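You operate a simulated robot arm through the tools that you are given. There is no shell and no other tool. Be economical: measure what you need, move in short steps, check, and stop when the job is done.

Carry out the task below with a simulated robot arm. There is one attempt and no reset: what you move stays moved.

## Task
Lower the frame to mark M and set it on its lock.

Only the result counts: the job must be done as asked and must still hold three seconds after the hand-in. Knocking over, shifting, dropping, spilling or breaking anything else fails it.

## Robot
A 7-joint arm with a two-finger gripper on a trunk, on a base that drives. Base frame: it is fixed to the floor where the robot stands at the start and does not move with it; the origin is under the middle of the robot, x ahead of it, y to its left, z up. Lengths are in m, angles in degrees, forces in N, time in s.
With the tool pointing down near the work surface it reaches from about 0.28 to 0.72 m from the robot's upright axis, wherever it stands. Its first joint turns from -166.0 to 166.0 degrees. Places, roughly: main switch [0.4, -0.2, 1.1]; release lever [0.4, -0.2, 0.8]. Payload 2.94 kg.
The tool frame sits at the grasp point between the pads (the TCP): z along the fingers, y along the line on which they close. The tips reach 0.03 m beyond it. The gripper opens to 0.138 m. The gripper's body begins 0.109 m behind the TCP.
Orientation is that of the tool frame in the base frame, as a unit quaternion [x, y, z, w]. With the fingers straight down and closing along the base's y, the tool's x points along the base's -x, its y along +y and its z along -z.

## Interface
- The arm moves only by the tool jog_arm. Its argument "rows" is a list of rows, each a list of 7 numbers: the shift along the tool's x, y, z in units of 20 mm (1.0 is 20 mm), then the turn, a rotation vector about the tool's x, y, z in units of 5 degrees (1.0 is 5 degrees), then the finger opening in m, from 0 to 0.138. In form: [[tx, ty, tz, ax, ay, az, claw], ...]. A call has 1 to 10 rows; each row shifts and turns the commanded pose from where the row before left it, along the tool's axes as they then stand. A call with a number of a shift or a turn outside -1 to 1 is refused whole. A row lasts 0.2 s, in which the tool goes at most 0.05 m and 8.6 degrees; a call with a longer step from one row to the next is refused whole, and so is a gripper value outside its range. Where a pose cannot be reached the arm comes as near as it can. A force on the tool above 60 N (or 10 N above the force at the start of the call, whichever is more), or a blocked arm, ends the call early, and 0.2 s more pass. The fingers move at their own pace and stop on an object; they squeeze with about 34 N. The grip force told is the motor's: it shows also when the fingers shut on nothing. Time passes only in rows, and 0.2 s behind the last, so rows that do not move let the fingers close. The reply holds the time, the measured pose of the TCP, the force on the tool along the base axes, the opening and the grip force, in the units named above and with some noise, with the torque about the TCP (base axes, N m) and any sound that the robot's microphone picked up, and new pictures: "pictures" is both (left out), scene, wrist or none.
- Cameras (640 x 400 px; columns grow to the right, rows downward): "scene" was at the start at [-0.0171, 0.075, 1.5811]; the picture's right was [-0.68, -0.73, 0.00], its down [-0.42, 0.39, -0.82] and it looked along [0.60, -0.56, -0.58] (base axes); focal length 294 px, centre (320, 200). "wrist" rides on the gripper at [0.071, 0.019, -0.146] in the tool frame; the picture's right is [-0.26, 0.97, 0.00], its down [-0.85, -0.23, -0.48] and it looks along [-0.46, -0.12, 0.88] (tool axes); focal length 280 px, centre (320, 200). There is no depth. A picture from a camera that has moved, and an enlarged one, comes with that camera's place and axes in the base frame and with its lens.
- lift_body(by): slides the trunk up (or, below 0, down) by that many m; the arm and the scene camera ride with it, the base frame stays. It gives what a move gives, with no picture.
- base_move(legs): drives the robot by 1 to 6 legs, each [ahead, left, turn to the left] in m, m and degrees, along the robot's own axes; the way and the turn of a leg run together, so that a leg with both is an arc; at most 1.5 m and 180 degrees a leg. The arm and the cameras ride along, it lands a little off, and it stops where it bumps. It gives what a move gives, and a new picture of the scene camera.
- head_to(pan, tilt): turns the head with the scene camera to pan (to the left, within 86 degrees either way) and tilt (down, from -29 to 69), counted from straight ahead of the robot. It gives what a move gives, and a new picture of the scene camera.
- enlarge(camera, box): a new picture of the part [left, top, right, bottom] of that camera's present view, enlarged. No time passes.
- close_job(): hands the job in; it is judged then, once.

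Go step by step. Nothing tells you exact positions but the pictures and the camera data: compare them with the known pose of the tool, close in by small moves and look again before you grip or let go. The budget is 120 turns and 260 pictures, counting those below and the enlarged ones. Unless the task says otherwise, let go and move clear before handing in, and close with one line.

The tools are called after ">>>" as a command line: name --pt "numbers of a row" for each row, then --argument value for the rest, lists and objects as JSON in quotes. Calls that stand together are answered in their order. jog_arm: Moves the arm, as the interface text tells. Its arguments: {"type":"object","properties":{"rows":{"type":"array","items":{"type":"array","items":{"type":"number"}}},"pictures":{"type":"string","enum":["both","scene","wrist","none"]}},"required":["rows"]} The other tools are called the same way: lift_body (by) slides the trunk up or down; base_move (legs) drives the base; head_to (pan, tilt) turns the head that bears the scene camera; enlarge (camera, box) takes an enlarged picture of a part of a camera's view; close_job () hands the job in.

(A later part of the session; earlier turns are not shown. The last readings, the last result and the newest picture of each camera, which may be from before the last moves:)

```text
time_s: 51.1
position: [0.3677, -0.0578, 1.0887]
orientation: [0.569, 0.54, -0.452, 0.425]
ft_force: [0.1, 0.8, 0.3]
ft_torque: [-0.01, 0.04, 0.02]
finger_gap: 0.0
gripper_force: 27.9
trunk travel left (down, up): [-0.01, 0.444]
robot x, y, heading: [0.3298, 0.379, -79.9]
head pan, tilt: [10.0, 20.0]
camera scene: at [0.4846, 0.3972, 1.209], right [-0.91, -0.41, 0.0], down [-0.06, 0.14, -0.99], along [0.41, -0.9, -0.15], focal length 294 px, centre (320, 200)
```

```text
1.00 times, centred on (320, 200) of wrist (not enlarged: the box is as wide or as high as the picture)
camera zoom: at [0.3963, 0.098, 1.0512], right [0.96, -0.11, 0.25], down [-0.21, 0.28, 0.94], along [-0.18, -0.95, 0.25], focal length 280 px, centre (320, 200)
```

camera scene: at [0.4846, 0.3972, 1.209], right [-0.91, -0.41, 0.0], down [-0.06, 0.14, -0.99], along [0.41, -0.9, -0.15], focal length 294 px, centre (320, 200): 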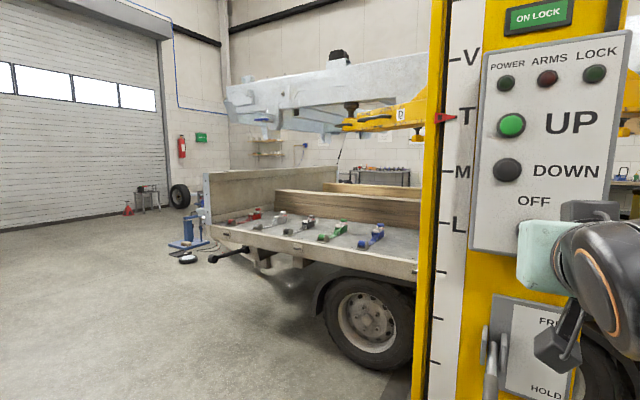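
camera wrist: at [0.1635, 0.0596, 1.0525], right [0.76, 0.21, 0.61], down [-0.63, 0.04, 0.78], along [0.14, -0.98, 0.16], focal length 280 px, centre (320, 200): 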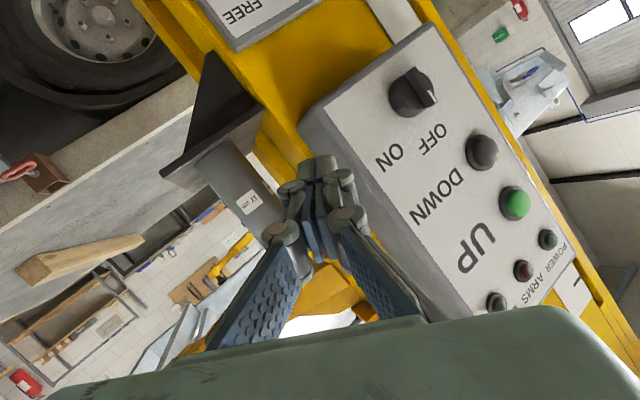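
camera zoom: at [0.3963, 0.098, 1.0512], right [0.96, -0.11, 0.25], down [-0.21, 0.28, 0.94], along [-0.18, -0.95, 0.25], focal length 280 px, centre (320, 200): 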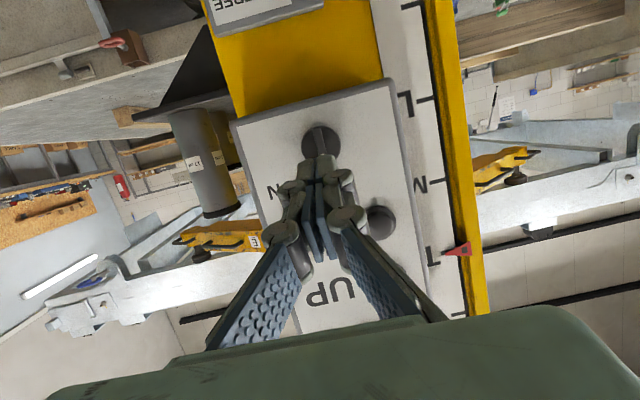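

The hand now faces the panel; the wrist view puts the switch at about (0.354, -0.22, 1.064). I'll level the tool, open it a little, and move in front of the switch.

>>> jog_arm --pt "0 -0.14 0.2 0 -0.67 0 0.07" --pt "0.2 -0.14 0.6 0 -0.67 0 0.07" --pt "0.3 -0.14 0.8 0 -0.67 0 0.07" --pt "0.3 -0.14 0.8 0 -0.67 0 0.07" --pt "0.2 -0.14 0.8 0 0 0 0.07" --pt "0.1 0 0.8 0 0 0 0.07"

```text
time_s: 52.3
position: [0.4261, -0.0833, 1.0932]
orientation: [0.45, 0.512, -0.497, 0.537]
ft_force: [0.1, -0.1, 0.0]
ft_torque: [0.02, -0.02, 0.0]
finger_gap: 0.0702
gripper_force: 0.0
trunk travel left (down, up): [-0.01, 0.444]
robot x, y, heading: [0.3274, 0.3806, -79.8]
head pan, tilt: [10.0, 20.0]
stopped in row 5: the arm was blocked; the commanded pose is now the measured one
camera scene: at [0.4805, 0.395, 1.1905], right [-0.93, -0.37, 0.0], down [-0.12, 0.32, -0.94], along [0.34, -0.87, -0.34], focal length 294 px, centre (320, 200)
camera wrist: at [0.4302, 0.0567, 1.0094], right [0.96, 0.11, 0.24], down [-0.26, 0.51, 0.82], along [-0.03, -0.85, 0.52], focal length 280 px, centre (320, 200)
```

scene: 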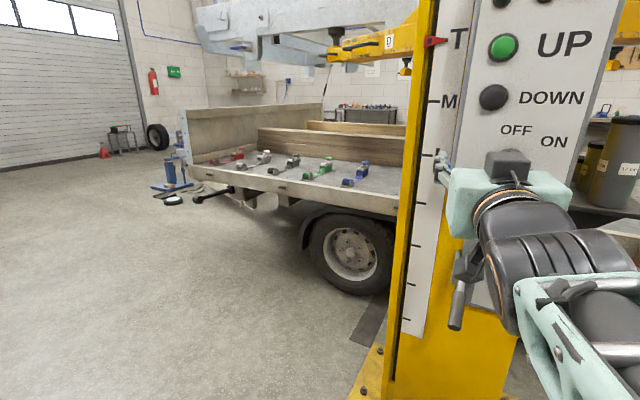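
wrist: 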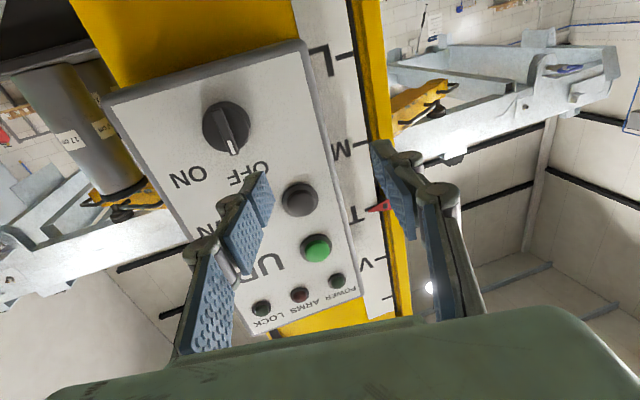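

The tool is level but it drifted to +x. I'll shift it sideways toward the switch in small steps and see whether it's free.

>>> jog_arm --pt "0 -0.5 0 0 0 0 0.07" --pt "0 -0.5 0 0 0 0 0.07" --pt "0 -0.5 0 0 0 0 0.07" --pt "0 -0.5 0 0 0 0 0.07"

```text
time_s: 53.3
position: [0.3846, -0.0914, 1.0912]
orientation: [0.452, 0.513, -0.497, 0.535]
ft_force: [0.0, -0.2, -0.4]
ft_torque: [0.0, -0.03, 0.0]
finger_gap: 0.0699
gripper_force: 0.2
trunk travel left (down, up): [-0.01, 0.444]
robot x, y, heading: [0.3273, 0.3816, -79.7]
head pan, tilt: [10.0, 20.0]
camera scene: at [0.4789, 0.3944, 1.1905], right [-0.94, -0.35, 0.0], down [-0.12, 0.32, -0.94], along [0.33, -0.88, -0.34], focal length 294 px, centre (320, 200)
camera wrist: at [0.3892, 0.0506, 1.0087], right [0.97, 0.11, 0.24], down [-0.26, 0.51, 0.82], along [-0.03, -0.85, 0.52], focal length 280 px, centre (320, 200)
```

scene: 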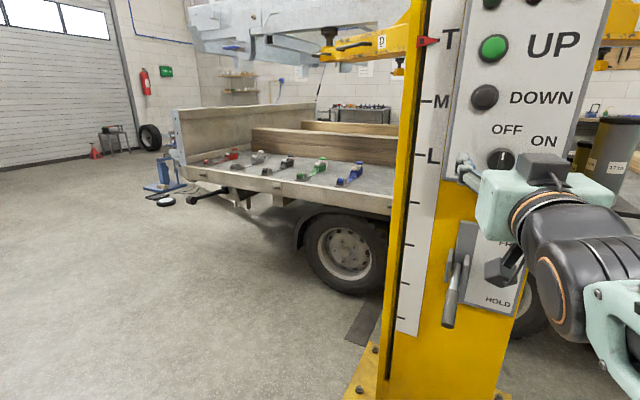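
wrist: 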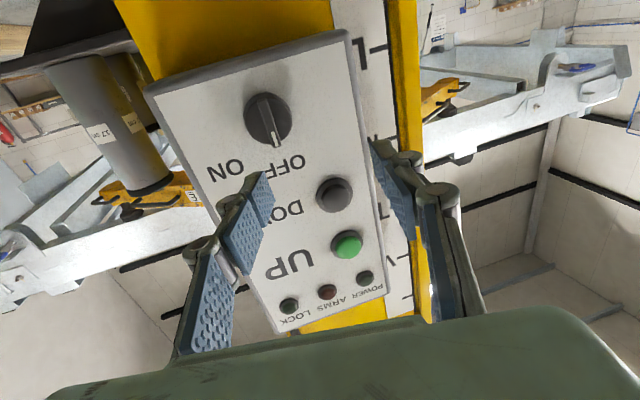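

>>> jog_arm --pt "0.3 -0.4 0.2 0.6 0.4 0 0.07" --pt "0.35 -0.4 0.2 0.6 0.4 0 0.07" --pt "0.35 -0.4 0.5 0 0 0 0.07" --pt "0.35 -0.3 0.5 0 0 0 0.07" --pt "0 0 0.6 0 0 0 0.07"

```text
time_s: 54.5
position: [0.3547, -0.1332, 1.0658]
orientation: [-0.497, -0.504, 0.508, -0.491]
ft_force: [-0.8, 0.1, 0.3]
ft_torque: [0.05, 0.04, 0.02]
finger_gap: 0.07
gripper_force: 0.0
trunk travel left (down, up): [-0.01, 0.444]
robot x, y, heading: [0.3305, 0.3728, -79.8]
head pan, tilt: [10.0, 20.0]
camera scene: at [0.4825, 0.3956, 1.199], right [-0.92, -0.39, 0.0], down [-0.1, 0.23, -0.97], along [0.37, -0.89, -0.25], focal length 294 px, centre (320, 200)
camera wrist: at [0.3735, 0.0136, 0.9929], right [0.97, -0.01, 0.24], down [-0.21, 0.48, 0.85], along [-0.12, -0.88, 0.46], focal length 280 px, centre (320, 200)
```

scene: 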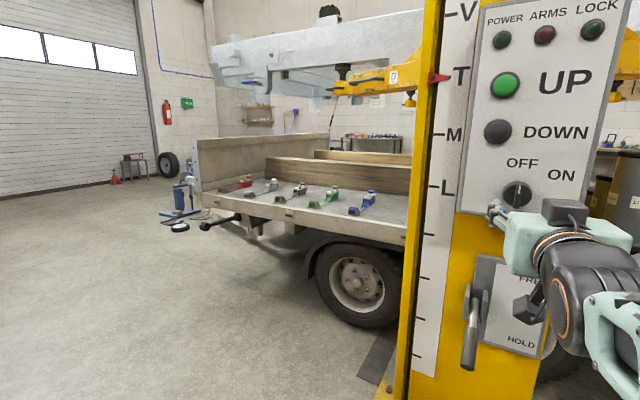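
wrist: 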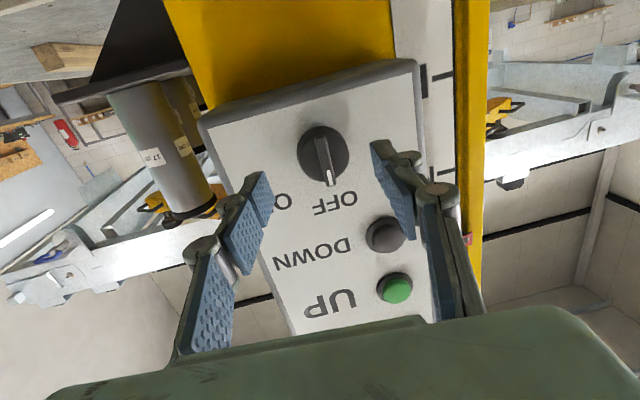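

Well aligned with the switch. Advancing 45 mm to bring the tips around the knob.

>>> jog_arm --pt "-0.1 0 0.75 0 0 0 0.07" --pt "-0.1 0 0.75 0 0 0 0.07" --pt "0 0 0.75 0 0 0 0.07"

>>> enlarge --camera "wrist" --box '[220, 80, 460, 230]'

>>> enlarge --camera "scene" --box '[440, 130, 600, 230]'

```text
time_s: 55.3
position: [0.3566, -0.1716, 1.0773]
orientation: [-0.493, -0.501, 0.512, -0.495]
ft_force: [-0.6, -0.9, 0.2]
ft_torque: [-0.01, 0.0, 0.03]
finger_gap: 0.0699
gripper_force: 0.0
trunk travel left (down, up): [-0.01, 0.444]
robot x, y, heading: [0.3282, 0.3791, -79.7]
head pan, tilt: [10.0, 20.0]
camera scene: at [0.4873, 0.3984, 1.2071], right [-0.9, -0.44, 0.0], down [-0.07, 0.15, -0.99], along [0.43, -0.89, -0.17], focal length 294 px, centre (320, 200)
camera wrist: at [0.3753, -0.0282, 1.002], right [0.97, 0.0, 0.24], down [-0.21, 0.49, 0.85], along [-0.12, -0.87, 0.47], focal length 280 px, centre (320, 200)
```

scene: 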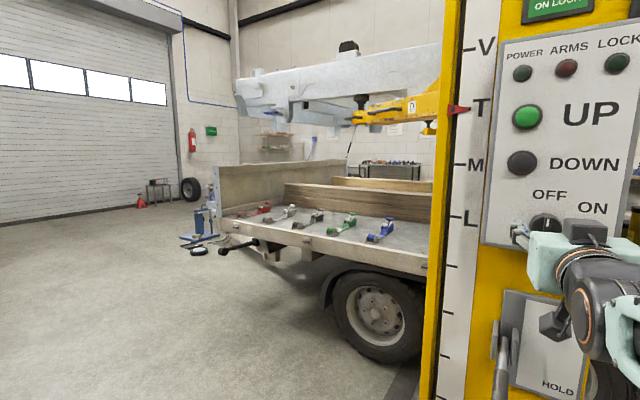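
wrist: 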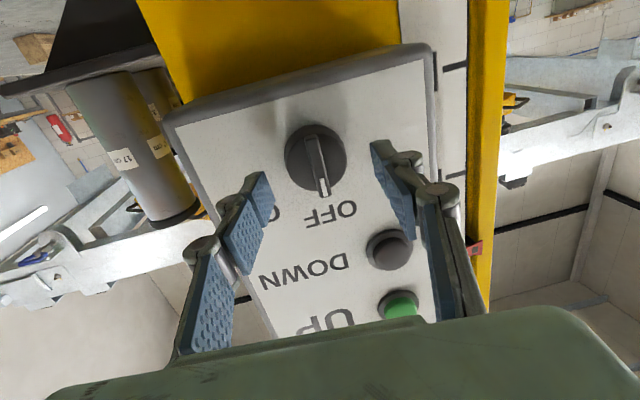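

```text
2.67 times, centred on (340, 155) of wrist
camera zoom: at [0.3753, -0.0282, 1.002], right [0.97, 0.0, 0.24], down [-0.21, 0.49, 0.85], along [-0.12, -0.87, 0.47], focal length 748 px, centre (267, 320)
```

zoom: 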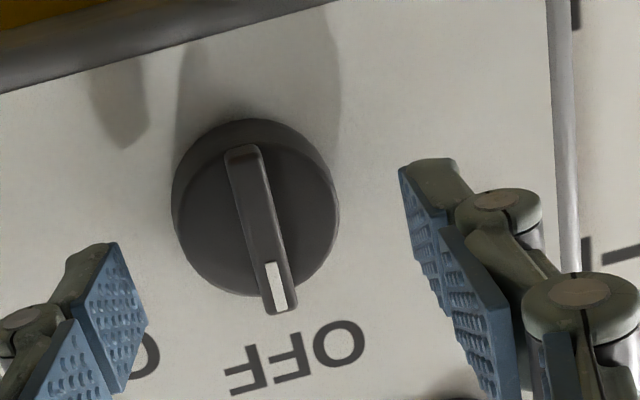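

```text
4.00 times, centred on (520, 180) of scene
camera zoom: at [0.4873, 0.3984, 1.2071], right [-0.9, -0.44, 0.0], down [-0.07, 0.15, -0.99], along [0.43, -0.89, -0.17], focal length 1175 px, centre (-480, 280)
```

zoom: 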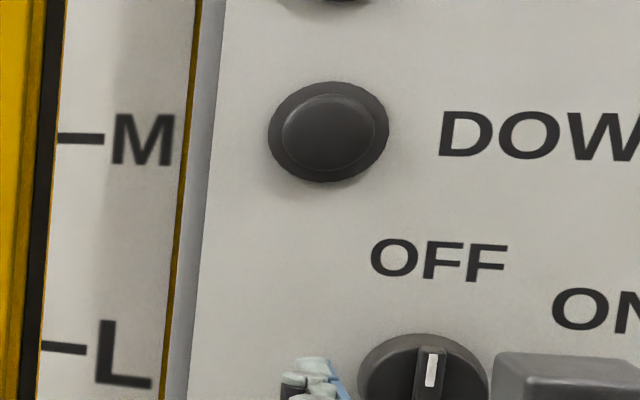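

The tips are just short of the knob. I'll advance 16 mm more and close on the ridge.

>>> jog_arm --pt "0.2 0 0.4 0 0 0 0.07" --pt "0.2 0 0.4 0 0 0 0.07" --pt "0 0 0 0 0 0 0.0" --pt "0 0 0 0 0 0 0.0" --pt "0 0 0 0 0 0 0.0"

>>> enlarge --camera "wrist" --box '[220, 80, 460, 230]'

```text
time_s: 56.7
position: [0.3547, -0.1757, 1.0926]
orientation: [-0.48, -0.489, 0.525, -0.504]
ft_force: [2.8, -11.0, 5.5]
ft_torque: [-1.15, -0.4, -0.06]
finger_gap: 0.0092
gripper_force: 37.0
trunk travel left (down, up): [-0.01, 0.444]
robot x, y, heading: [0.3307, 0.377, -79.8]
head pan, tilt: [10.0, 20.0]
stopped in row 5: the arm was blocked; the commanded pose is now the measured one
camera scene: at [0.489, 0.3981, 1.2078], right [-0.89, -0.46, 0.0], down [-0.07, 0.15, -0.99], along [0.45, -0.88, -0.16], focal length 294 px, centre (320, 200)
camera wrist: at [0.3755, -0.0354, 1.0105], right [0.97, 0.0, 0.23], down [-0.2, 0.53, 0.83], along [-0.12, -0.85, 0.51], focal length 280 px, centre (320, 200)
```

scene: 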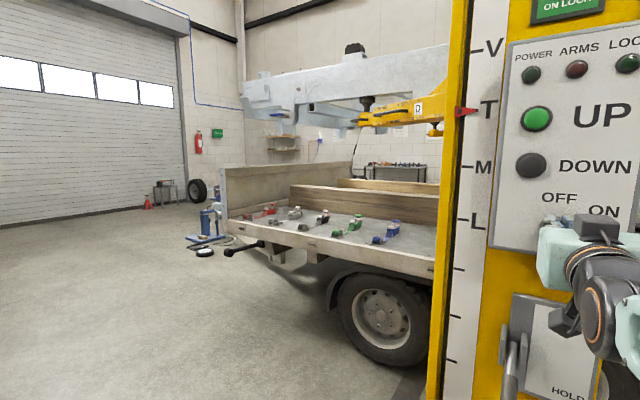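
wrist: 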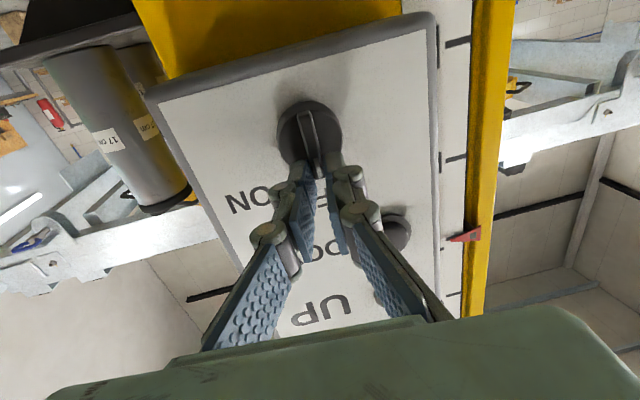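

```text
2.67 times, centred on (340, 155) of wrist
camera zoom: at [0.3755, -0.0354, 1.0105], right [0.97, 0.0, 0.23], down [-0.2, 0.53, 0.83], along [-0.12, -0.85, 0.51], focal length 748 px, centre (267, 320)
```

zoom: 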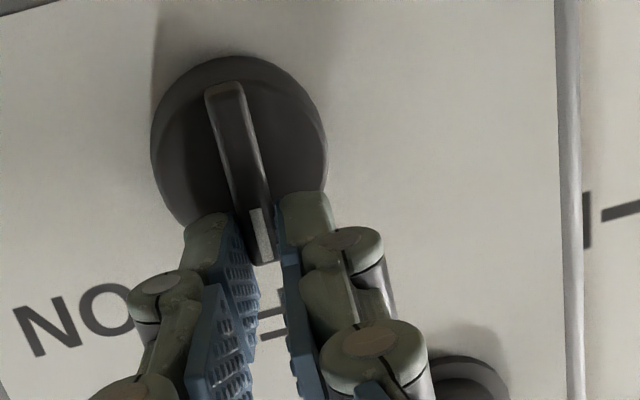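

I gripped only the upper end of the ridge: the arm got stuck against the head and drifted upward. I'll let go, turn the head out of the arm's way, and recentre lower.

>>> jog_arm --pt "0 0 -0.3 0 0 0 0.05" --pt "0 0 -0.5 0 0 0 0.05" --pictures "none"

>>> head_to --pan 50 --tilt 10

>>> jog_arm --pt "0.5 0 0 0 0.5 0 0.05" --pt "0.5 0 0 0 0 0 0.05" --pt "0.3 0 0 0 0 0 0.05" --pictures "wrist"

```text
time_s: 57.3
position: [0.3548, -0.1644, 1.0826]
orientation: [-0.486, -0.493, 0.521, -0.499]
ft_force: [0.4, -0.6, -0.3]
ft_torque: [-0.03, 0.0, -0.01]
finger_gap: 0.05
gripper_force: 0.1
trunk travel left (down, up): [-0.01, 0.444]
robot x, y, heading: [0.3267, 0.3766, -79.7]
head pan, tilt: [10.0, 20.0]
```

```text
time_s: 58.4
position: [0.3567, -0.1598, 1.0924]
orientation: [-0.48, -0.491, 0.524, -0.503]
ft_force: [-0.4, 0.7, 0.6]
ft_torque: [0.0, -0.01, 0.0]
finger_gap: 0.0499
gripper_force: 0.1
trunk travel left (down, up): [-0.01, 0.444]
robot x, y, heading: [0.3269, 0.3785, -79.7]
head pan, tilt: [50.0, 10.0]
camera scene: at [0.5271, 0.4355, 1.2068], right [-0.5, -0.87, 0.0], down [-0.15, 0.09, -0.98], along [0.86, -0.49, -0.17], focal length 294 px, centre (320, 200)
```

scene: 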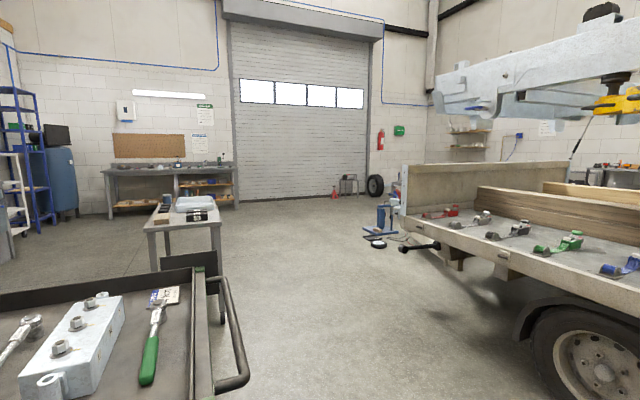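

```text
time_s: 59.2
position: [0.3563, -0.1602, 1.0657]
orientation: [-0.491, -0.502, 0.514, -0.493]
ft_force: [-0.1, 0.3, -0.4]
ft_torque: [-0.01, 0.03, 0.02]
finger_gap: 0.0498
gripper_force: 0.1
trunk travel left (down, up): [-0.01, 0.444]
robot x, y, heading: [0.3228, 0.3796, -79.7]
head pan, tilt: [50.0, 10.0]
camera wrist: at [0.3749, -0.0169, 0.9902], right [0.97, -0.01, 0.23], down [-0.2, 0.49, 0.85], along [-0.12, -0.87, 0.48], focal length 280 px, centre (320, 200)
```

wrist: 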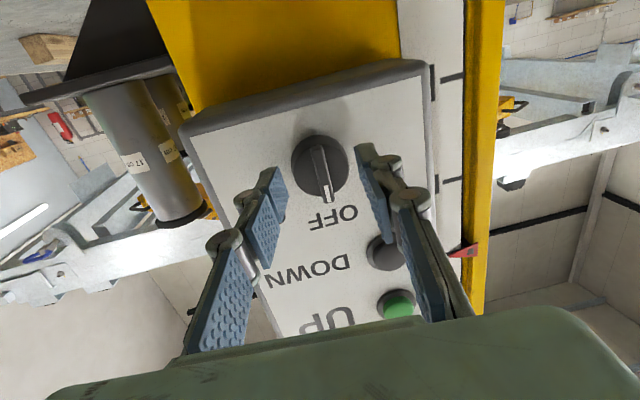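

Centred and moving freely now. Advance 24 mm and close.

>>> jog_arm --pt "0.05 0 0.6 0 0 0 0.05" --pt "0.05 0 0.6 0 0 0 0.05" --pt "0 0 0 0 0 0 0.0" --pt "0 0 0 0 0 0 0.0" --pictures "wrist"

>>> enlarge --camera "wrist" --box '[220, 80, 460, 230]'

```text
time_s: 60.2
position: [0.3535, -0.1849, 1.063]
orientation: [-0.491, -0.502, 0.515, -0.491]
ft_force: [-3.7, 2.1, -1.9]
ft_torque: [-0.2, 0.02, -0.09]
finger_gap: 0.0428
gripper_force: 45.2
trunk travel left (down, up): [-0.01, 0.444]
robot x, y, heading: [0.3308, 0.3809, -79.8]
head pan, tilt: [50.0, 10.0]
camera wrist: at [0.3736, -0.0411, 0.9875], right [0.97, -0.01, 0.23], down [-0.2, 0.49, 0.85], along [-0.12, -0.87, 0.47], focal length 280 px, centre (320, 200)
```

wrist: 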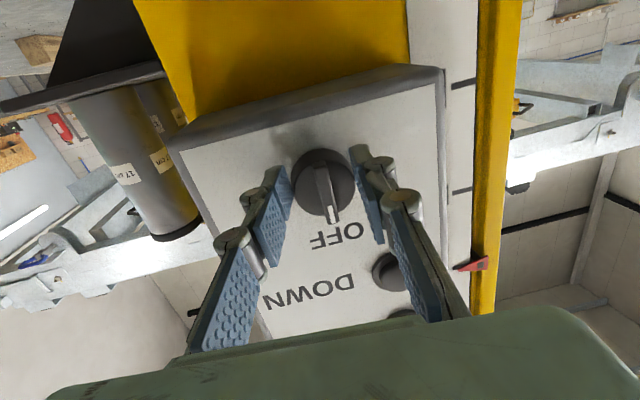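

```text
2.67 times, centred on (340, 155) of wrist
camera zoom: at [0.3736, -0.0411, 0.9875], right [0.97, -0.01, 0.23], down [-0.2, 0.49, 0.85], along [-0.12, -0.87, 0.47], focal length 748 px, centre (267, 320)
```

zoom: 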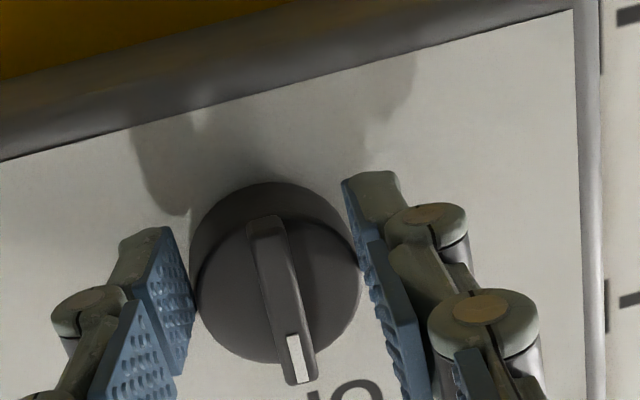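

The knob body is gripped (43 mm). I'll turn it clockwise, as seen from the front, toward ON.

>>> jog_arm --pt "0 0 0 0 0 1 0" --pt "0 0 0 0 0 1 0" --pt "0 0 0 0 0 1 0" --pt "0 0 0 0 0 1 0" --pt "0 0 0 0 0 1 0" --pt "0 0 0 0 0 1 0" --pictures "wrist"

```text
time_s: 61.6
position: [0.3597, -0.1859, 1.0642]
orientation: [0.603, 0.359, -0.369, 0.609]
ft_force: [11.4, -1.9, 0.0]
ft_torque: [-0.57, 0.15, 0.28]
finger_gap: 0.0424
gripper_force: 45.0
trunk travel left (down, up): [-0.01, 0.444]
robot x, y, heading: [0.3269, 0.3801, -79.7]
head pan, tilt: [50.0, 10.0]
camera wrist: at [0.4118, -0.0408, 1.0063], right [0.73, 0.01, 0.68], down [-0.6, 0.49, 0.63], along [-0.33, -0.87, 0.36], focal length 280 px, centre (320, 200)
```

wrist: 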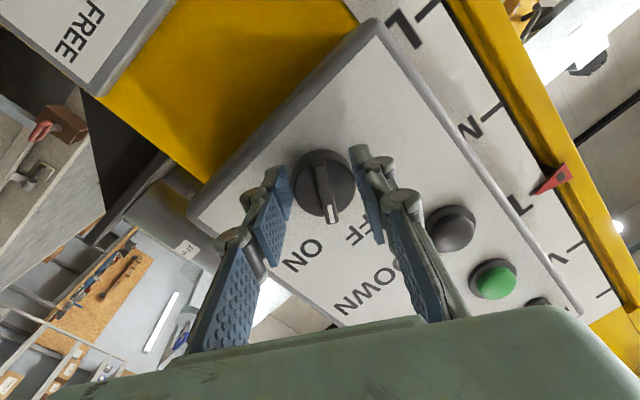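

The knob turns with the hand. Continuing.

>>> jog_arm --pt "0 0 0 0 0 1 0" --pt "0 0 0 0 0 1 0" --pt "0 0 0 0 0 1 0" --pt "0 0 0 0 0 1 0" --pt "0 0 0 0 0 1 0" --pt "0 0 0 0 0 1 0" --pictures "wrist"

```text
time_s: 63.0
position: [0.3641, -0.1847, 1.0684]
orientation: [0.672, 0.194, -0.2, 0.686]
ft_force: [29.6, -10.0, 20.4]
ft_torque: [-0.53, 1.25, 0.44]
finger_gap: 0.0422
gripper_force: 44.6
trunk travel left (down, up): [-0.01, 0.444]
robot x, y, heading: [0.3267, 0.3812, -79.8]
head pan, tilt: [50.0, 10.0]
camera wrist: at [0.4356, -0.0396, 1.041], right [0.29, 0.02, 0.96], down [-0.84, 0.48, 0.25], along [-0.46, -0.88, 0.16], focal length 280 px, centre (320, 200)
```

wrist: 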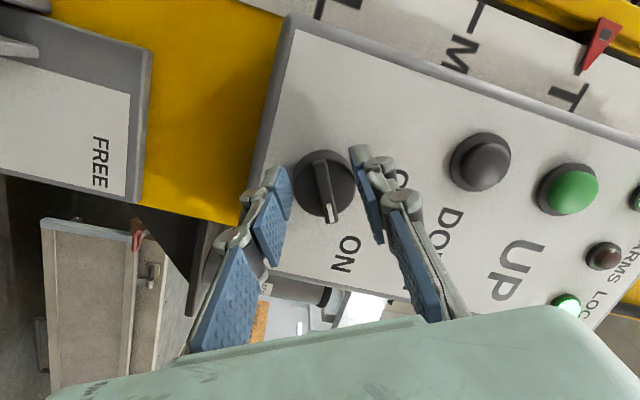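

The LOCK lamp has lit and the torque has risen, so the switch is on. I'll let go, back off and check the lamps.

>>> jog_arm --pt "0 0 0 0 0 -0.3 0.06" --pt "0 0 0 0 0 0 0.07" --pt "0 0 -0.8 0 0 0 0.07" --pt "0 0 -0.8 0 0 0 0.07" --pt "0 0 -0.8 0 0 -1 0.07" --pt "0 0 -0.4 0 0 -1 0.05" --pt "0 0 0 0 0 -1 0.03" --pt "0 0 0 0 0 -1 0" --pictures "wrist"

>>> head_to --pan 30 --tilt 10

```text
time_s: 64.8
position: [0.356, -0.1287, 1.0628]
orientation: [0.629, 0.313, -0.324, 0.634]
ft_force: [0.6, 0.0, 0.2]
ft_torque: [-0.01, -0.02, 0.03]
finger_gap: 0.0
gripper_force: 21.6
trunk travel left (down, up): [-0.01, 0.444]
robot x, y, heading: [0.3276, 0.3801, -79.7]
head pan, tilt: [50.0, 10.0]
camera wrist: at [0.4171, 0.0148, 1.0131], right [0.62, 0.0, 0.78], down [-0.69, 0.49, 0.54], along [-0.38, -0.87, 0.31], focal length 280 px, centre (320, 200)
```

wrist: 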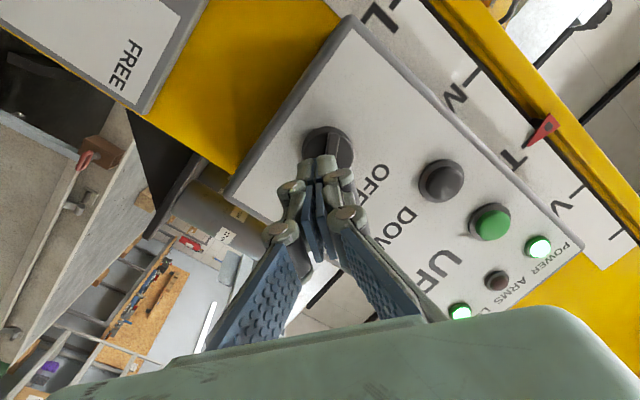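

```text
time_s: 65.6
position: [0.3576, -0.1304, 1.0631]
orientation: [0.629, 0.311, -0.323, 0.635]
ft_force: [0.0, 0.5, 0.6]
ft_torque: [-0.01, -0.02, 0.0]
finger_gap: 0.0
gripper_force: 27.6
trunk travel left (down, up): [-0.01, 0.444]
robot x, y, heading: [0.3277, 0.3807, -79.9]
head pan, tilt: [30.0, 10.0]
camera scene: at [0.5066, 0.4108, 1.2068], right [-0.76, -0.65, 0.0], down [-0.11, 0.13, -0.98], along [0.64, -0.75, -0.17], focal length 294 px, centre (320, 200)
```

scene: 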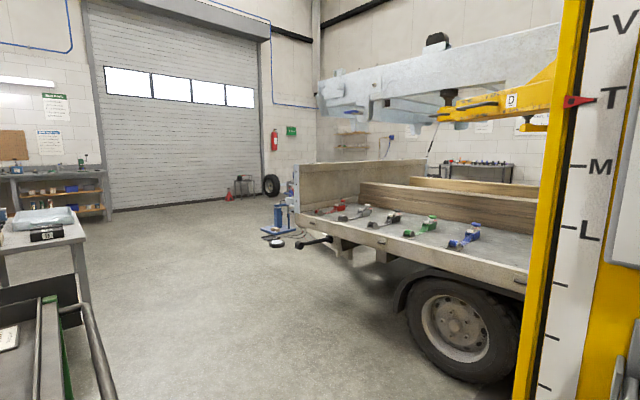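

POWER and LOCK are lit, and the pointer at T and mark M are both visible to the head camera. Next I'll level the roll and move up in front of the UP button, at about (0.40, -0.22, 1.25).

>>> jog_arm --pt "0 0 0 0 0 -0.92 0" --pt "0 0 0 0 0 -0.92 0" --pt "0 0 0 0 0 -0.92 0" --pt "0 0 0 0 0 -0.92 0" --pt "0 0 0 0 0 -0.92 0" --pt "0 0 0 0 0 -0.92 0" --pt "0 0 0 0 0 -0.92 0" --pt "0 0 0 0 0 -0.92 0" --pictures "none"

>>> jog_arm --pt "-0.9 0.2 0 0 0 0 0" --pt "-0.9 0.2 0 0 0 0 0" --pt "-0.9 0.2 0 0 0 0 0" --pt "-0.9 0.2 0 0 0 0 0" --pt "-0.9 0.2 0 0 0 0 0" --pt "-0.9 0.2 0 0 0 0 0" --pt "-0.9 0.2 0 0 0 0 0" --pt "-0.9 0.2 0 0 0 0 0" --pt "-0.9 0.2 0 0 0 0 0" --pt "-0.9 0.2 0 0 0 0 0"

```text
time_s: 67.4
position: [0.3564, -0.1293, 1.0627]
orientation: [-0.498, -0.495, 0.508, -0.499]
ft_force: [-0.4, -0.8, 0.9]
ft_torque: [-0.01, -0.02, -0.02]
finger_gap: 0.0001
gripper_force: 28.3
trunk travel left (down, up): [-0.01, 0.444]
robot x, y, heading: [0.331, 0.3793, -79.5]
head pan, tilt: [30.0, 10.0]
```

```text
time_s: 69.4
position: [0.4073, -0.1341, 1.1012]
orientation: [0.535, 0.55, -0.439, 0.468]
ft_force: [-0.2, -0.1, 1.0]
ft_torque: [0.02, -0.04, 0.03]
finger_gap: 0.0
gripper_force: 28.8
trunk travel left (down, up): [-0.01, 0.444]
robot x, y, heading: [0.3279, 0.381, -79.8]
head pan, tilt: [30.0, 10.0]
stopped in row 9: the arm was blocked; the commanded pose is now the measured one
camera scene: at [0.505, 0.4199, 1.2362], right [-0.73, -0.69, 0.0], down [0.1, -0.11, -0.99], along [0.68, -0.72, 0.15], focal length 294 px, centre (320, 200)
camera wrist: at [0.422, 0.0226, 1.056], right [0.96, -0.01, 0.27], down [-0.26, 0.31, 0.92], along [-0.09, -0.95, 0.29], focal length 280 px, centre (320, 200)
```

scene: 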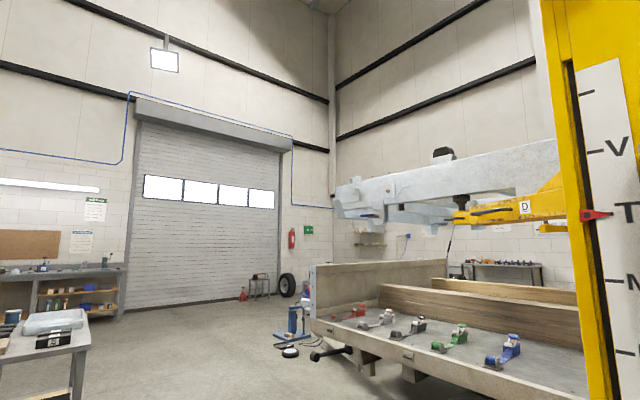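
wrist: 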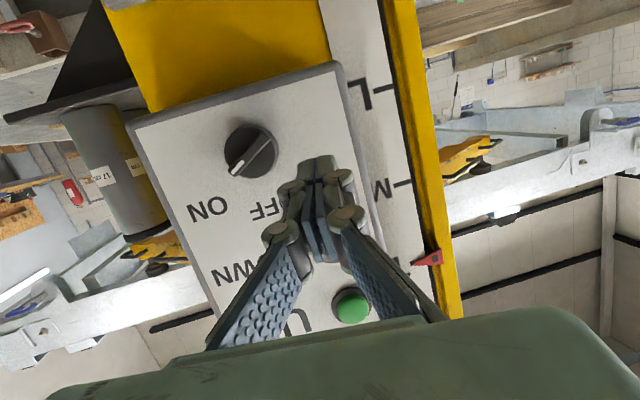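

The arm's elbow pushes the head when it rises, so I'll restore the good arm pose and use the trunk for height instead.

>>> jog_arm --pt "0.45 -0.05 0 0.12 -0.3 0 0" --pt "0.45 -0.05 0 0.12 -0.5 0 0" --pt "0.5 -0.05 0 0.12 -0.6 0 0" --pt "0.4 -0.05 0 0.12 -0.6 0 0" --pictures "none"

>>> lift_body --by 0.18

>>> head_to --pan 30 --tilt 18

>>> enlarge --camera "wrist" --box '[0, 0, 640, 400]'

```text
time_s: 70.4
position: [0.4637, -0.1266, 1.065]
orientation: [0.48, 0.529, -0.449, 0.537]
ft_force: [-0.1, -0.4, 0.2]
ft_torque: [-0.01, 0.01, 0.0]
finger_gap: 0.0
gripper_force: 28.7
trunk travel left (down, up): [-0.01, 0.444]
robot x, y, heading: [0.3284, 0.3787, -79.6]
head pan, tilt: [30.0, 10.0]
stopped in row 4: the arm was blocked; the commanded pose is now the measured one
```

```text
time_s: 72.4
position: [0.465, -0.1265, 1.2435]
orientation: [0.48, 0.53, -0.448, 0.536]
ft_force: [-0.1, -0.2, 0.2]
ft_torque: [-0.01, -0.05, -0.05]
finger_gap: 0.0
gripper_force: 28.5
trunk travel left (down, up): [-0.19, 0.264]
robot x, y, heading: [0.3308, 0.3774, -79.7]
head pan, tilt: [30.0, 10.0]
```

```text
time_s: 73.1
position: [0.4642, -0.1258, 1.2431]
orientation: [0.479, 0.531, -0.447, 0.537]
ft_force: [-0.3, 1.0, 0.1]
ft_torque: [0.0, -0.01, -0.01]
finger_gap: 0.0001
gripper_force: 28.0
trunk travel left (down, up): [-0.19, 0.264]
robot x, y, heading: [0.3292, 0.3775, -79.9]
head pan, tilt: [30.0, 18.0]
camera scene: at [0.5073, 0.4108, 1.3753], right [-0.76, -0.65, 0.0], down [-0.19, 0.22, -0.96], along [0.62, -0.73, -0.29], focal length 294 px, centre (320, 200)
```

scene: 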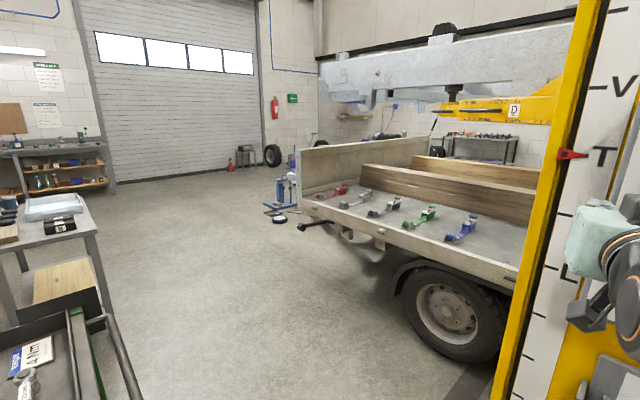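

```text
1.00 times, centred on (320, 200) of wrist (not enlarged: the box is as wide or as high as the picture)
camera zoom: at [0.4664, 0.0219, 1.1749], right [0.95, 0.13, 0.3], down [-0.32, 0.41, 0.85], along [-0.02, -0.9, 0.43], focal length 280 px, centre (320, 200)
```

zoom: 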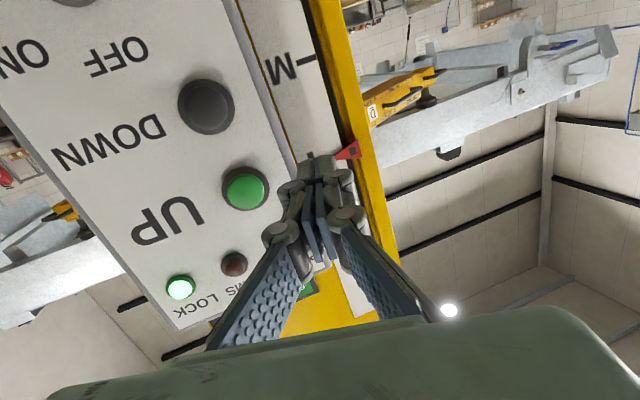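

The button positions are confirmed: UP at (0.401, 1.255) and DOWN at (0.400, 1.181) in x and z. Moving sideways in front of UP.

>>> jog_arm --pt "0 -0.6 0 0.4 0 -0.1 0" --pt "-0.1 -0.6 0 0.4 0 -0.1 0" --pt "-0.1 -0.6 0 0.4 0 -0.1 0" --pt "-0.1 -0.6 0 0.4 0 -0.1 0" --pt "-0.1 -0.7 0 0 0 0 0"

```text
time_s: 74.0
position: [0.4847, -0.1258, 1.2314]
orientation: [0.482, 0.547, -0.431, 0.531]
ft_force: [-0.4, -0.6, 0.4]
ft_torque: [0.02, -0.05, 0.0]
finger_gap: 0.0
gripper_force: 28.6
trunk travel left (down, up): [-0.19, 0.264]
robot x, y, heading: [0.326, 0.3806, -79.5]
head pan, tilt: [30.0, 18.0]
stopped in row 4: the arm was blocked; the commanded pose is now the measured one
camera scene: at [0.5079, 0.4115, 1.3765], right [-0.75, -0.66, 0.0], down [-0.19, 0.21, -0.96], along [0.63, -0.72, -0.28], focal length 294 px, centre (320, 200)
camera wrist: at [0.482, 0.0265, 1.1681], right [0.94, 0.14, 0.3], down [-0.33, 0.37, 0.87], along [0.01, -0.92, 0.4], focal length 280 px, centre (320, 200)
```

scene: 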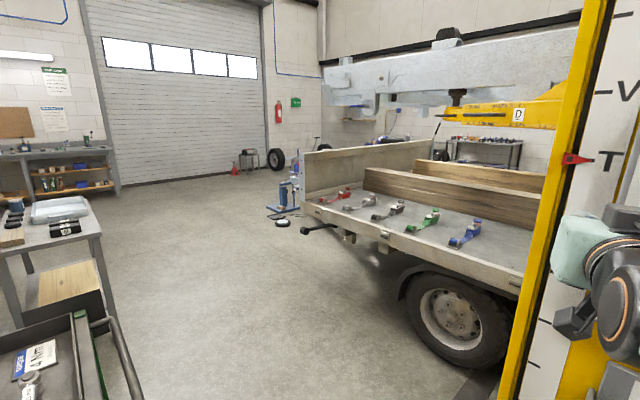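
wrist: 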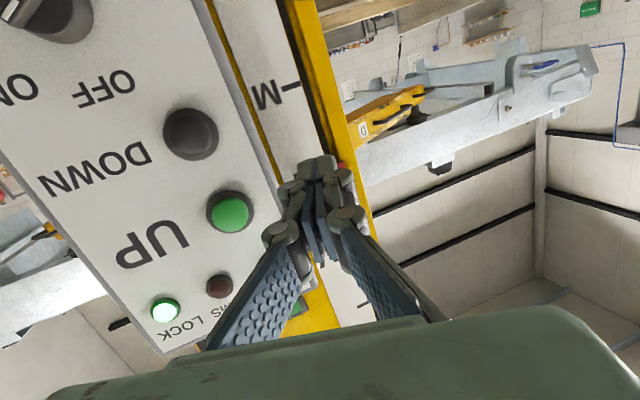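

The head is still in the elbow's way. I'll turn it further left and retry.

>>> head_to --pan 80 --tilt 0

>>> jog_arm --pt "0 -0.5 -0.2 0 0 0 0" --pt "0 -0.7 0 0 0 0 0" --pt "0 -0.7 0 0 0 0 0" --pt "0 -0.7 0 0 0 0 0" --pictures "wrist"

```text
time_s: 75.2
position: [0.479, -0.1303, 1.2242]
orientation: [0.489, 0.548, -0.429, 0.526]
ft_force: [-0.4, -0.9, 0.3]
ft_torque: [-0.02, -0.04, -0.01]
finger_gap: 0.0
gripper_force: 28.1
trunk travel left (down, up): [-0.19, 0.264]
robot x, y, heading: [0.3311, 0.3817, -79.6]
head pan, tilt: [80.0, 0.0]
camera scene: at [0.5364, 0.4789, 1.4028], right [-0.03, -1.0, 0.0], down [0.0, 0.0, -1.0], along [1.0, -0.03, 0.0], focal length 294 px, centre (320, 200)
```

scene: 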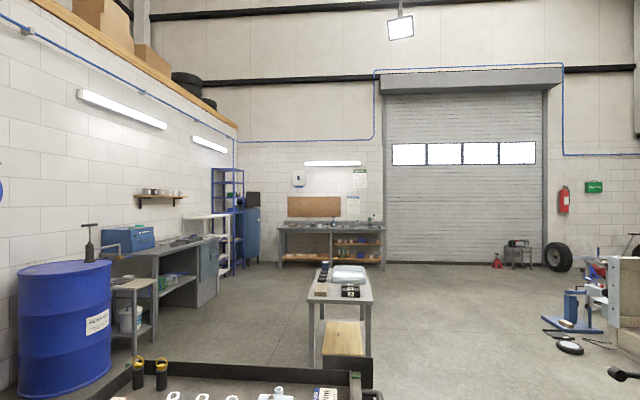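

```text
time_s: 76.2
position: [0.4305, -0.1289, 1.2307]
orientation: [0.482, 0.546, -0.435, 0.529]
ft_force: [0.8, 0.0, -0.5]
ft_torque: [0.03, -0.01, -0.02]
finger_gap: 0.0
gripper_force: 29.2
trunk travel left (down, up): [-0.19, 0.264]
robot x, y, heading: [0.33, 0.3796, -79.7]
head pan, tilt: [80.0, 0.0]
camera wrist: at [0.429, 0.0218, 1.1674], right [0.95, 0.14, 0.3], down [-0.33, 0.38, 0.87], along [0.01, -0.92, 0.4], focal length 280 px, centre (320, 200)
```

wrist: 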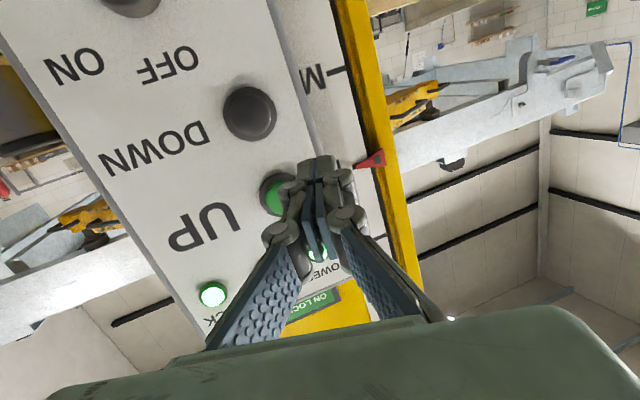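

It moves freely, and the wrist camera can watch the pointer, M and the ON LOCK sign. Aligning with UP.

>>> jog_arm --pt "-0.3 -0.4 0 0.5 0 0 0" --pt "-0.3 -0.4 0 0.5 0 0 0" --pt "-0.3 -0.4 0 0.5 0 0 0" --pt "-0.2 -0.3 0 0.3 0 0 0" --pictures "wrist"

```text
time_s: 77.4
position: [0.4297, -0.133, 1.2432]
orientation: [0.514, 0.528, -0.448, 0.506]
ft_force: [0.5, -0.5, 0.0]
ft_torque: [0.02, 0.04, -0.03]
finger_gap: 0.0
gripper_force: 28.6
trunk travel left (down, up): [-0.19, 0.264]
robot x, y, heading: [0.3312, 0.3798, -80.0]
head pan, tilt: [80.0, 0.0]
stopped in row 4: the arm was blocked; the commanded pose is now the measured one
camera wrist: at [0.4409, 0.0189, 1.1842], right [0.95, 0.04, 0.31], down [-0.3, 0.38, 0.87], along [-0.08, -0.92, 0.38], focal length 280 px, centre (320, 200)
```

wrist: 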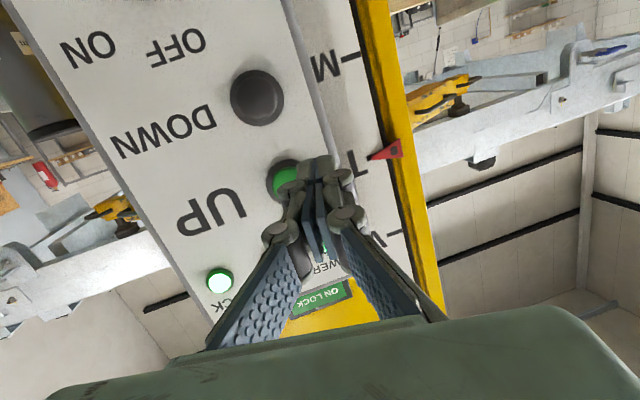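

>>> jog_arm --pt "-0.1 -0.5 0 0 0 0 0" --pt "-0.2 -0.5 0 0 0 0 0" --pt "-0.2 -0.5 0 0 0 0 0" --pictures "wrist"

```text
time_s: 78.2
position: [0.3976, -0.1366, 1.2521]
orientation: [0.514, 0.527, -0.451, 0.504]
ft_force: [0.2, -0.4, -0.1]
ft_torque: [0.02, 0.02, -0.01]
finger_gap: 0.0
gripper_force: 28.4
trunk travel left (down, up): [-0.19, 0.264]
robot x, y, heading: [0.3319, 0.3784, -79.9]
head pan, tilt: [80.0, 0.0]
camera wrist: at [0.4102, 0.0153, 1.1925], right [0.95, 0.04, 0.3], down [-0.29, 0.38, 0.88], along [-0.08, -0.92, 0.38], focal length 280 px, centre (320, 200)
```

wrist: 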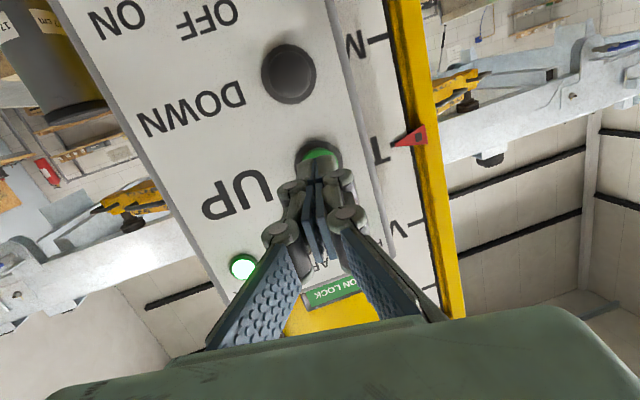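

Aligned with UP. Advancing in steps toward contact.

>>> jog_arm --pt "-0.15 0 0.5 0 0 0 0" --pt "-0.15 0 0.5 0 0 0 0" --pt "-0.15 0 0.5 0 0 0 0" --pt "0 0 0.4 0 0 0 0" --pictures "wrist"

```text
time_s: 79.2
position: [0.3986, -0.175, 1.2586]
orientation: [0.513, 0.527, -0.451, 0.505]
ft_force: [-0.2, 0.5, 1.1]
ft_torque: [0.01, 0.01, 0.04]
finger_gap: 0.0
gripper_force: 27.6
trunk travel left (down, up): [-0.19, 0.264]
robot x, y, heading: [0.328, 0.377, -80.0]
head pan, tilt: [80.0, 0.0]
camera wrist: at [0.4118, -0.0231, 1.1982], right [0.95, 0.04, 0.3], down [-0.29, 0.38, 0.88], along [-0.08, -0.92, 0.38], focal length 280 px, centre (320, 200)
```

wrist: 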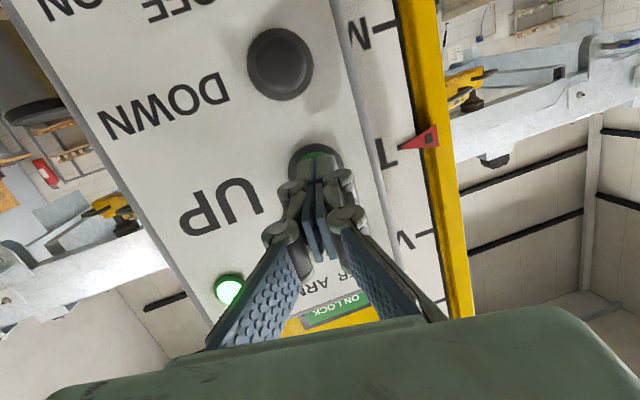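

>>> jog_arm --pt "0 0 0.25 0 0 0 0" --pt "0 0 0.25 0 0 0 0" --pt "0 0 0.25 0 0 0 0" --pictures "wrist"

```text
time_s: 80.0
position: [0.4007, -0.1895, 1.2555]
orientation: [0.514, 0.527, -0.452, 0.504]
ft_force: [0.4, 0.5, 0.8]
ft_torque: [0.0, 0.01, 0.0]
finger_gap: 0.0002
gripper_force: 28.8
trunk travel left (down, up): [-0.19, 0.264]
robot x, y, heading: [0.3285, 0.3777, -79.9]
head pan, tilt: [80.0, 0.0]
camera wrist: at [0.4133, -0.0375, 1.1967], right [0.95, 0.04, 0.3], down [-0.29, 0.38, 0.88], along [-0.08, -0.92, 0.38], focal length 280 px, centre (320, 200)
```

wrist: 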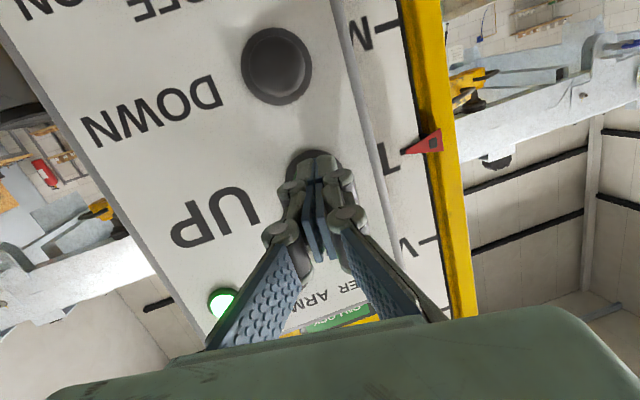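

>>> jog_arm --pt "0 0 0.2 0 0 0 0" --pt "0 0 0.2 0 0 0 0" --pictures "wrist"

```text
time_s: 80.6
position: [0.401, -0.1972, 1.2553]
orientation: [0.514, 0.527, -0.451, 0.504]
ft_force: [-1.3, 1.4, -0.6]
ft_torque: [-0.01, 0.0, 0.01]
finger_gap: 0.0
gripper_force: 28.1
trunk travel left (down, up): [-0.19, 0.264]
robot x, y, heading: [0.3259, 0.3781, -79.9]
head pan, tilt: [80.0, 0.0]
camera wrist: at [0.4138, -0.0452, 1.1964], right [0.95, 0.04, 0.3], down [-0.29, 0.39, 0.87], along [-0.08, -0.92, 0.38], focal length 280 px, centre (320, 200)
```

wrist: 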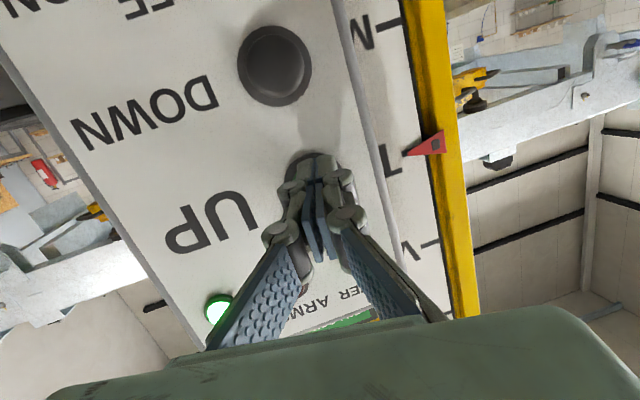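

Near contact. Pressing a few mm more.

>>> jog_arm --pt "0 0 0.2 0 0 0 0" --pt "0 0 0.1 0 0 0 0" --pictures "wrist"

```text
time_s: 81.2
position: [0.4007, -0.2028, 1.2567]
orientation: [0.515, 0.527, -0.451, 0.504]
ft_force: [-2.2, 3.0, 0.2]
ft_torque: [-0.02, -0.01, -0.09]
finger_gap: 0.0003
gripper_force: 28.4
trunk travel left (down, up): [-0.19, 0.264]
robot x, y, heading: [0.329, 0.378, -79.8]
head pan, tilt: [80.0, 0.0]
camera wrist: at [0.4138, -0.0509, 1.1964], right [0.95, 0.04, 0.3], down [-0.29, 0.39, 0.87], along [-0.08, -0.92, 0.38], focal length 280 px, centre (320, 200)
```

wrist: 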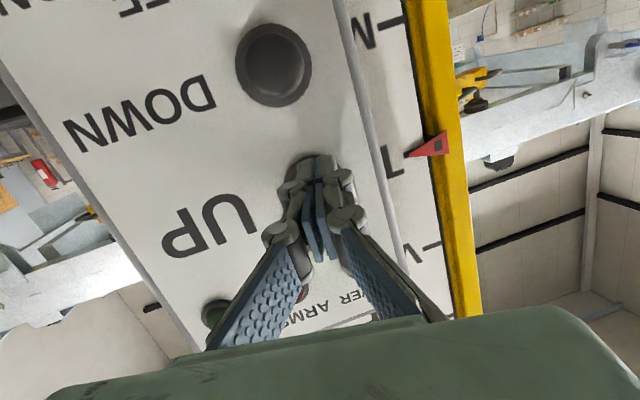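

The LOCK lamp has gone out, so it's lifting off the lock. I'll hold briefly to see the speed.

>>> jog_arm --pt "0 0 0.05 0 0 0 0" --pt "0 0 0 0 0 0 0" --pictures "wrist"

```text
time_s: 81.8
position: [0.4008, -0.2034, 1.2581]
orientation: [0.514, 0.526, -0.452, 0.504]
ft_force: [-1.4, 5.3, -0.4]
ft_torque: [-0.03, 0.01, -0.08]
finger_gap: 0.0
gripper_force: 27.8
trunk travel left (down, up): [-0.19, 0.264]
robot x, y, heading: [0.3285, 0.3788, -79.8]
head pan, tilt: [80.0, 0.0]
camera wrist: at [0.414, -0.0515, 1.1965], right [0.95, 0.04, 0.3], down [-0.29, 0.39, 0.87], along [-0.08, -0.92, 0.38], focal length 280 px, centre (320, 200)
```

wrist: 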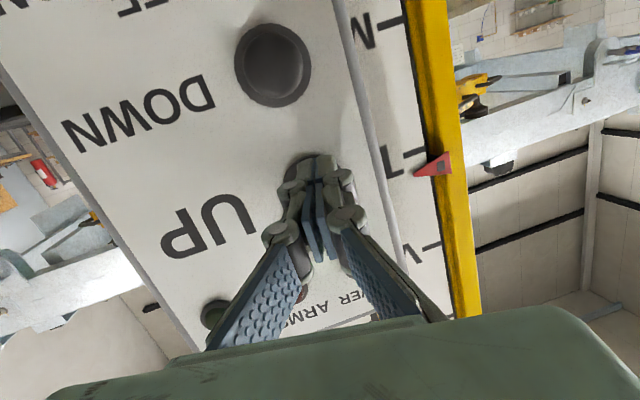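

The pointer is moving up off T at roughly 25 mm/s. That's enough; releasing.

>>> jog_arm --pt "0 0 -0.7 0 0 0 0" --pt "0 0 -0.7 0 0 0 0" --pt "0 0 -0.7 0 0 0 0" --pt "0 0 -0.7 0 0 0 0" --pictures "wrist"

```text
time_s: 82.8
position: [0.3981, -0.1486, 1.2603]
orientation: [0.514, 0.527, -0.451, 0.505]
ft_force: [0.0, 0.3, 0.6]
ft_torque: [0.01, -0.02, -0.01]
finger_gap: 0.0001
gripper_force: 28.5
trunk travel left (down, up): [-0.19, 0.264]
robot x, y, heading: [0.3286, 0.3773, -79.8]
head pan, tilt: [80.0, 0.0]
camera wrist: at [0.4099, 0.0035, 1.2012], right [0.95, 0.04, 0.3], down [-0.29, 0.38, 0.88], along [-0.08, -0.92, 0.38], focal length 280 px, centre (320, 200)
```

wrist: 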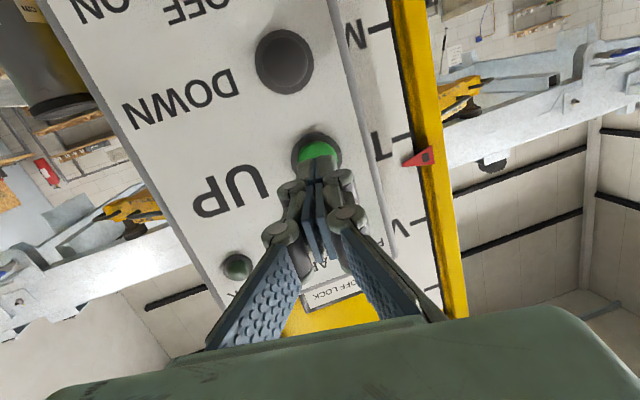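

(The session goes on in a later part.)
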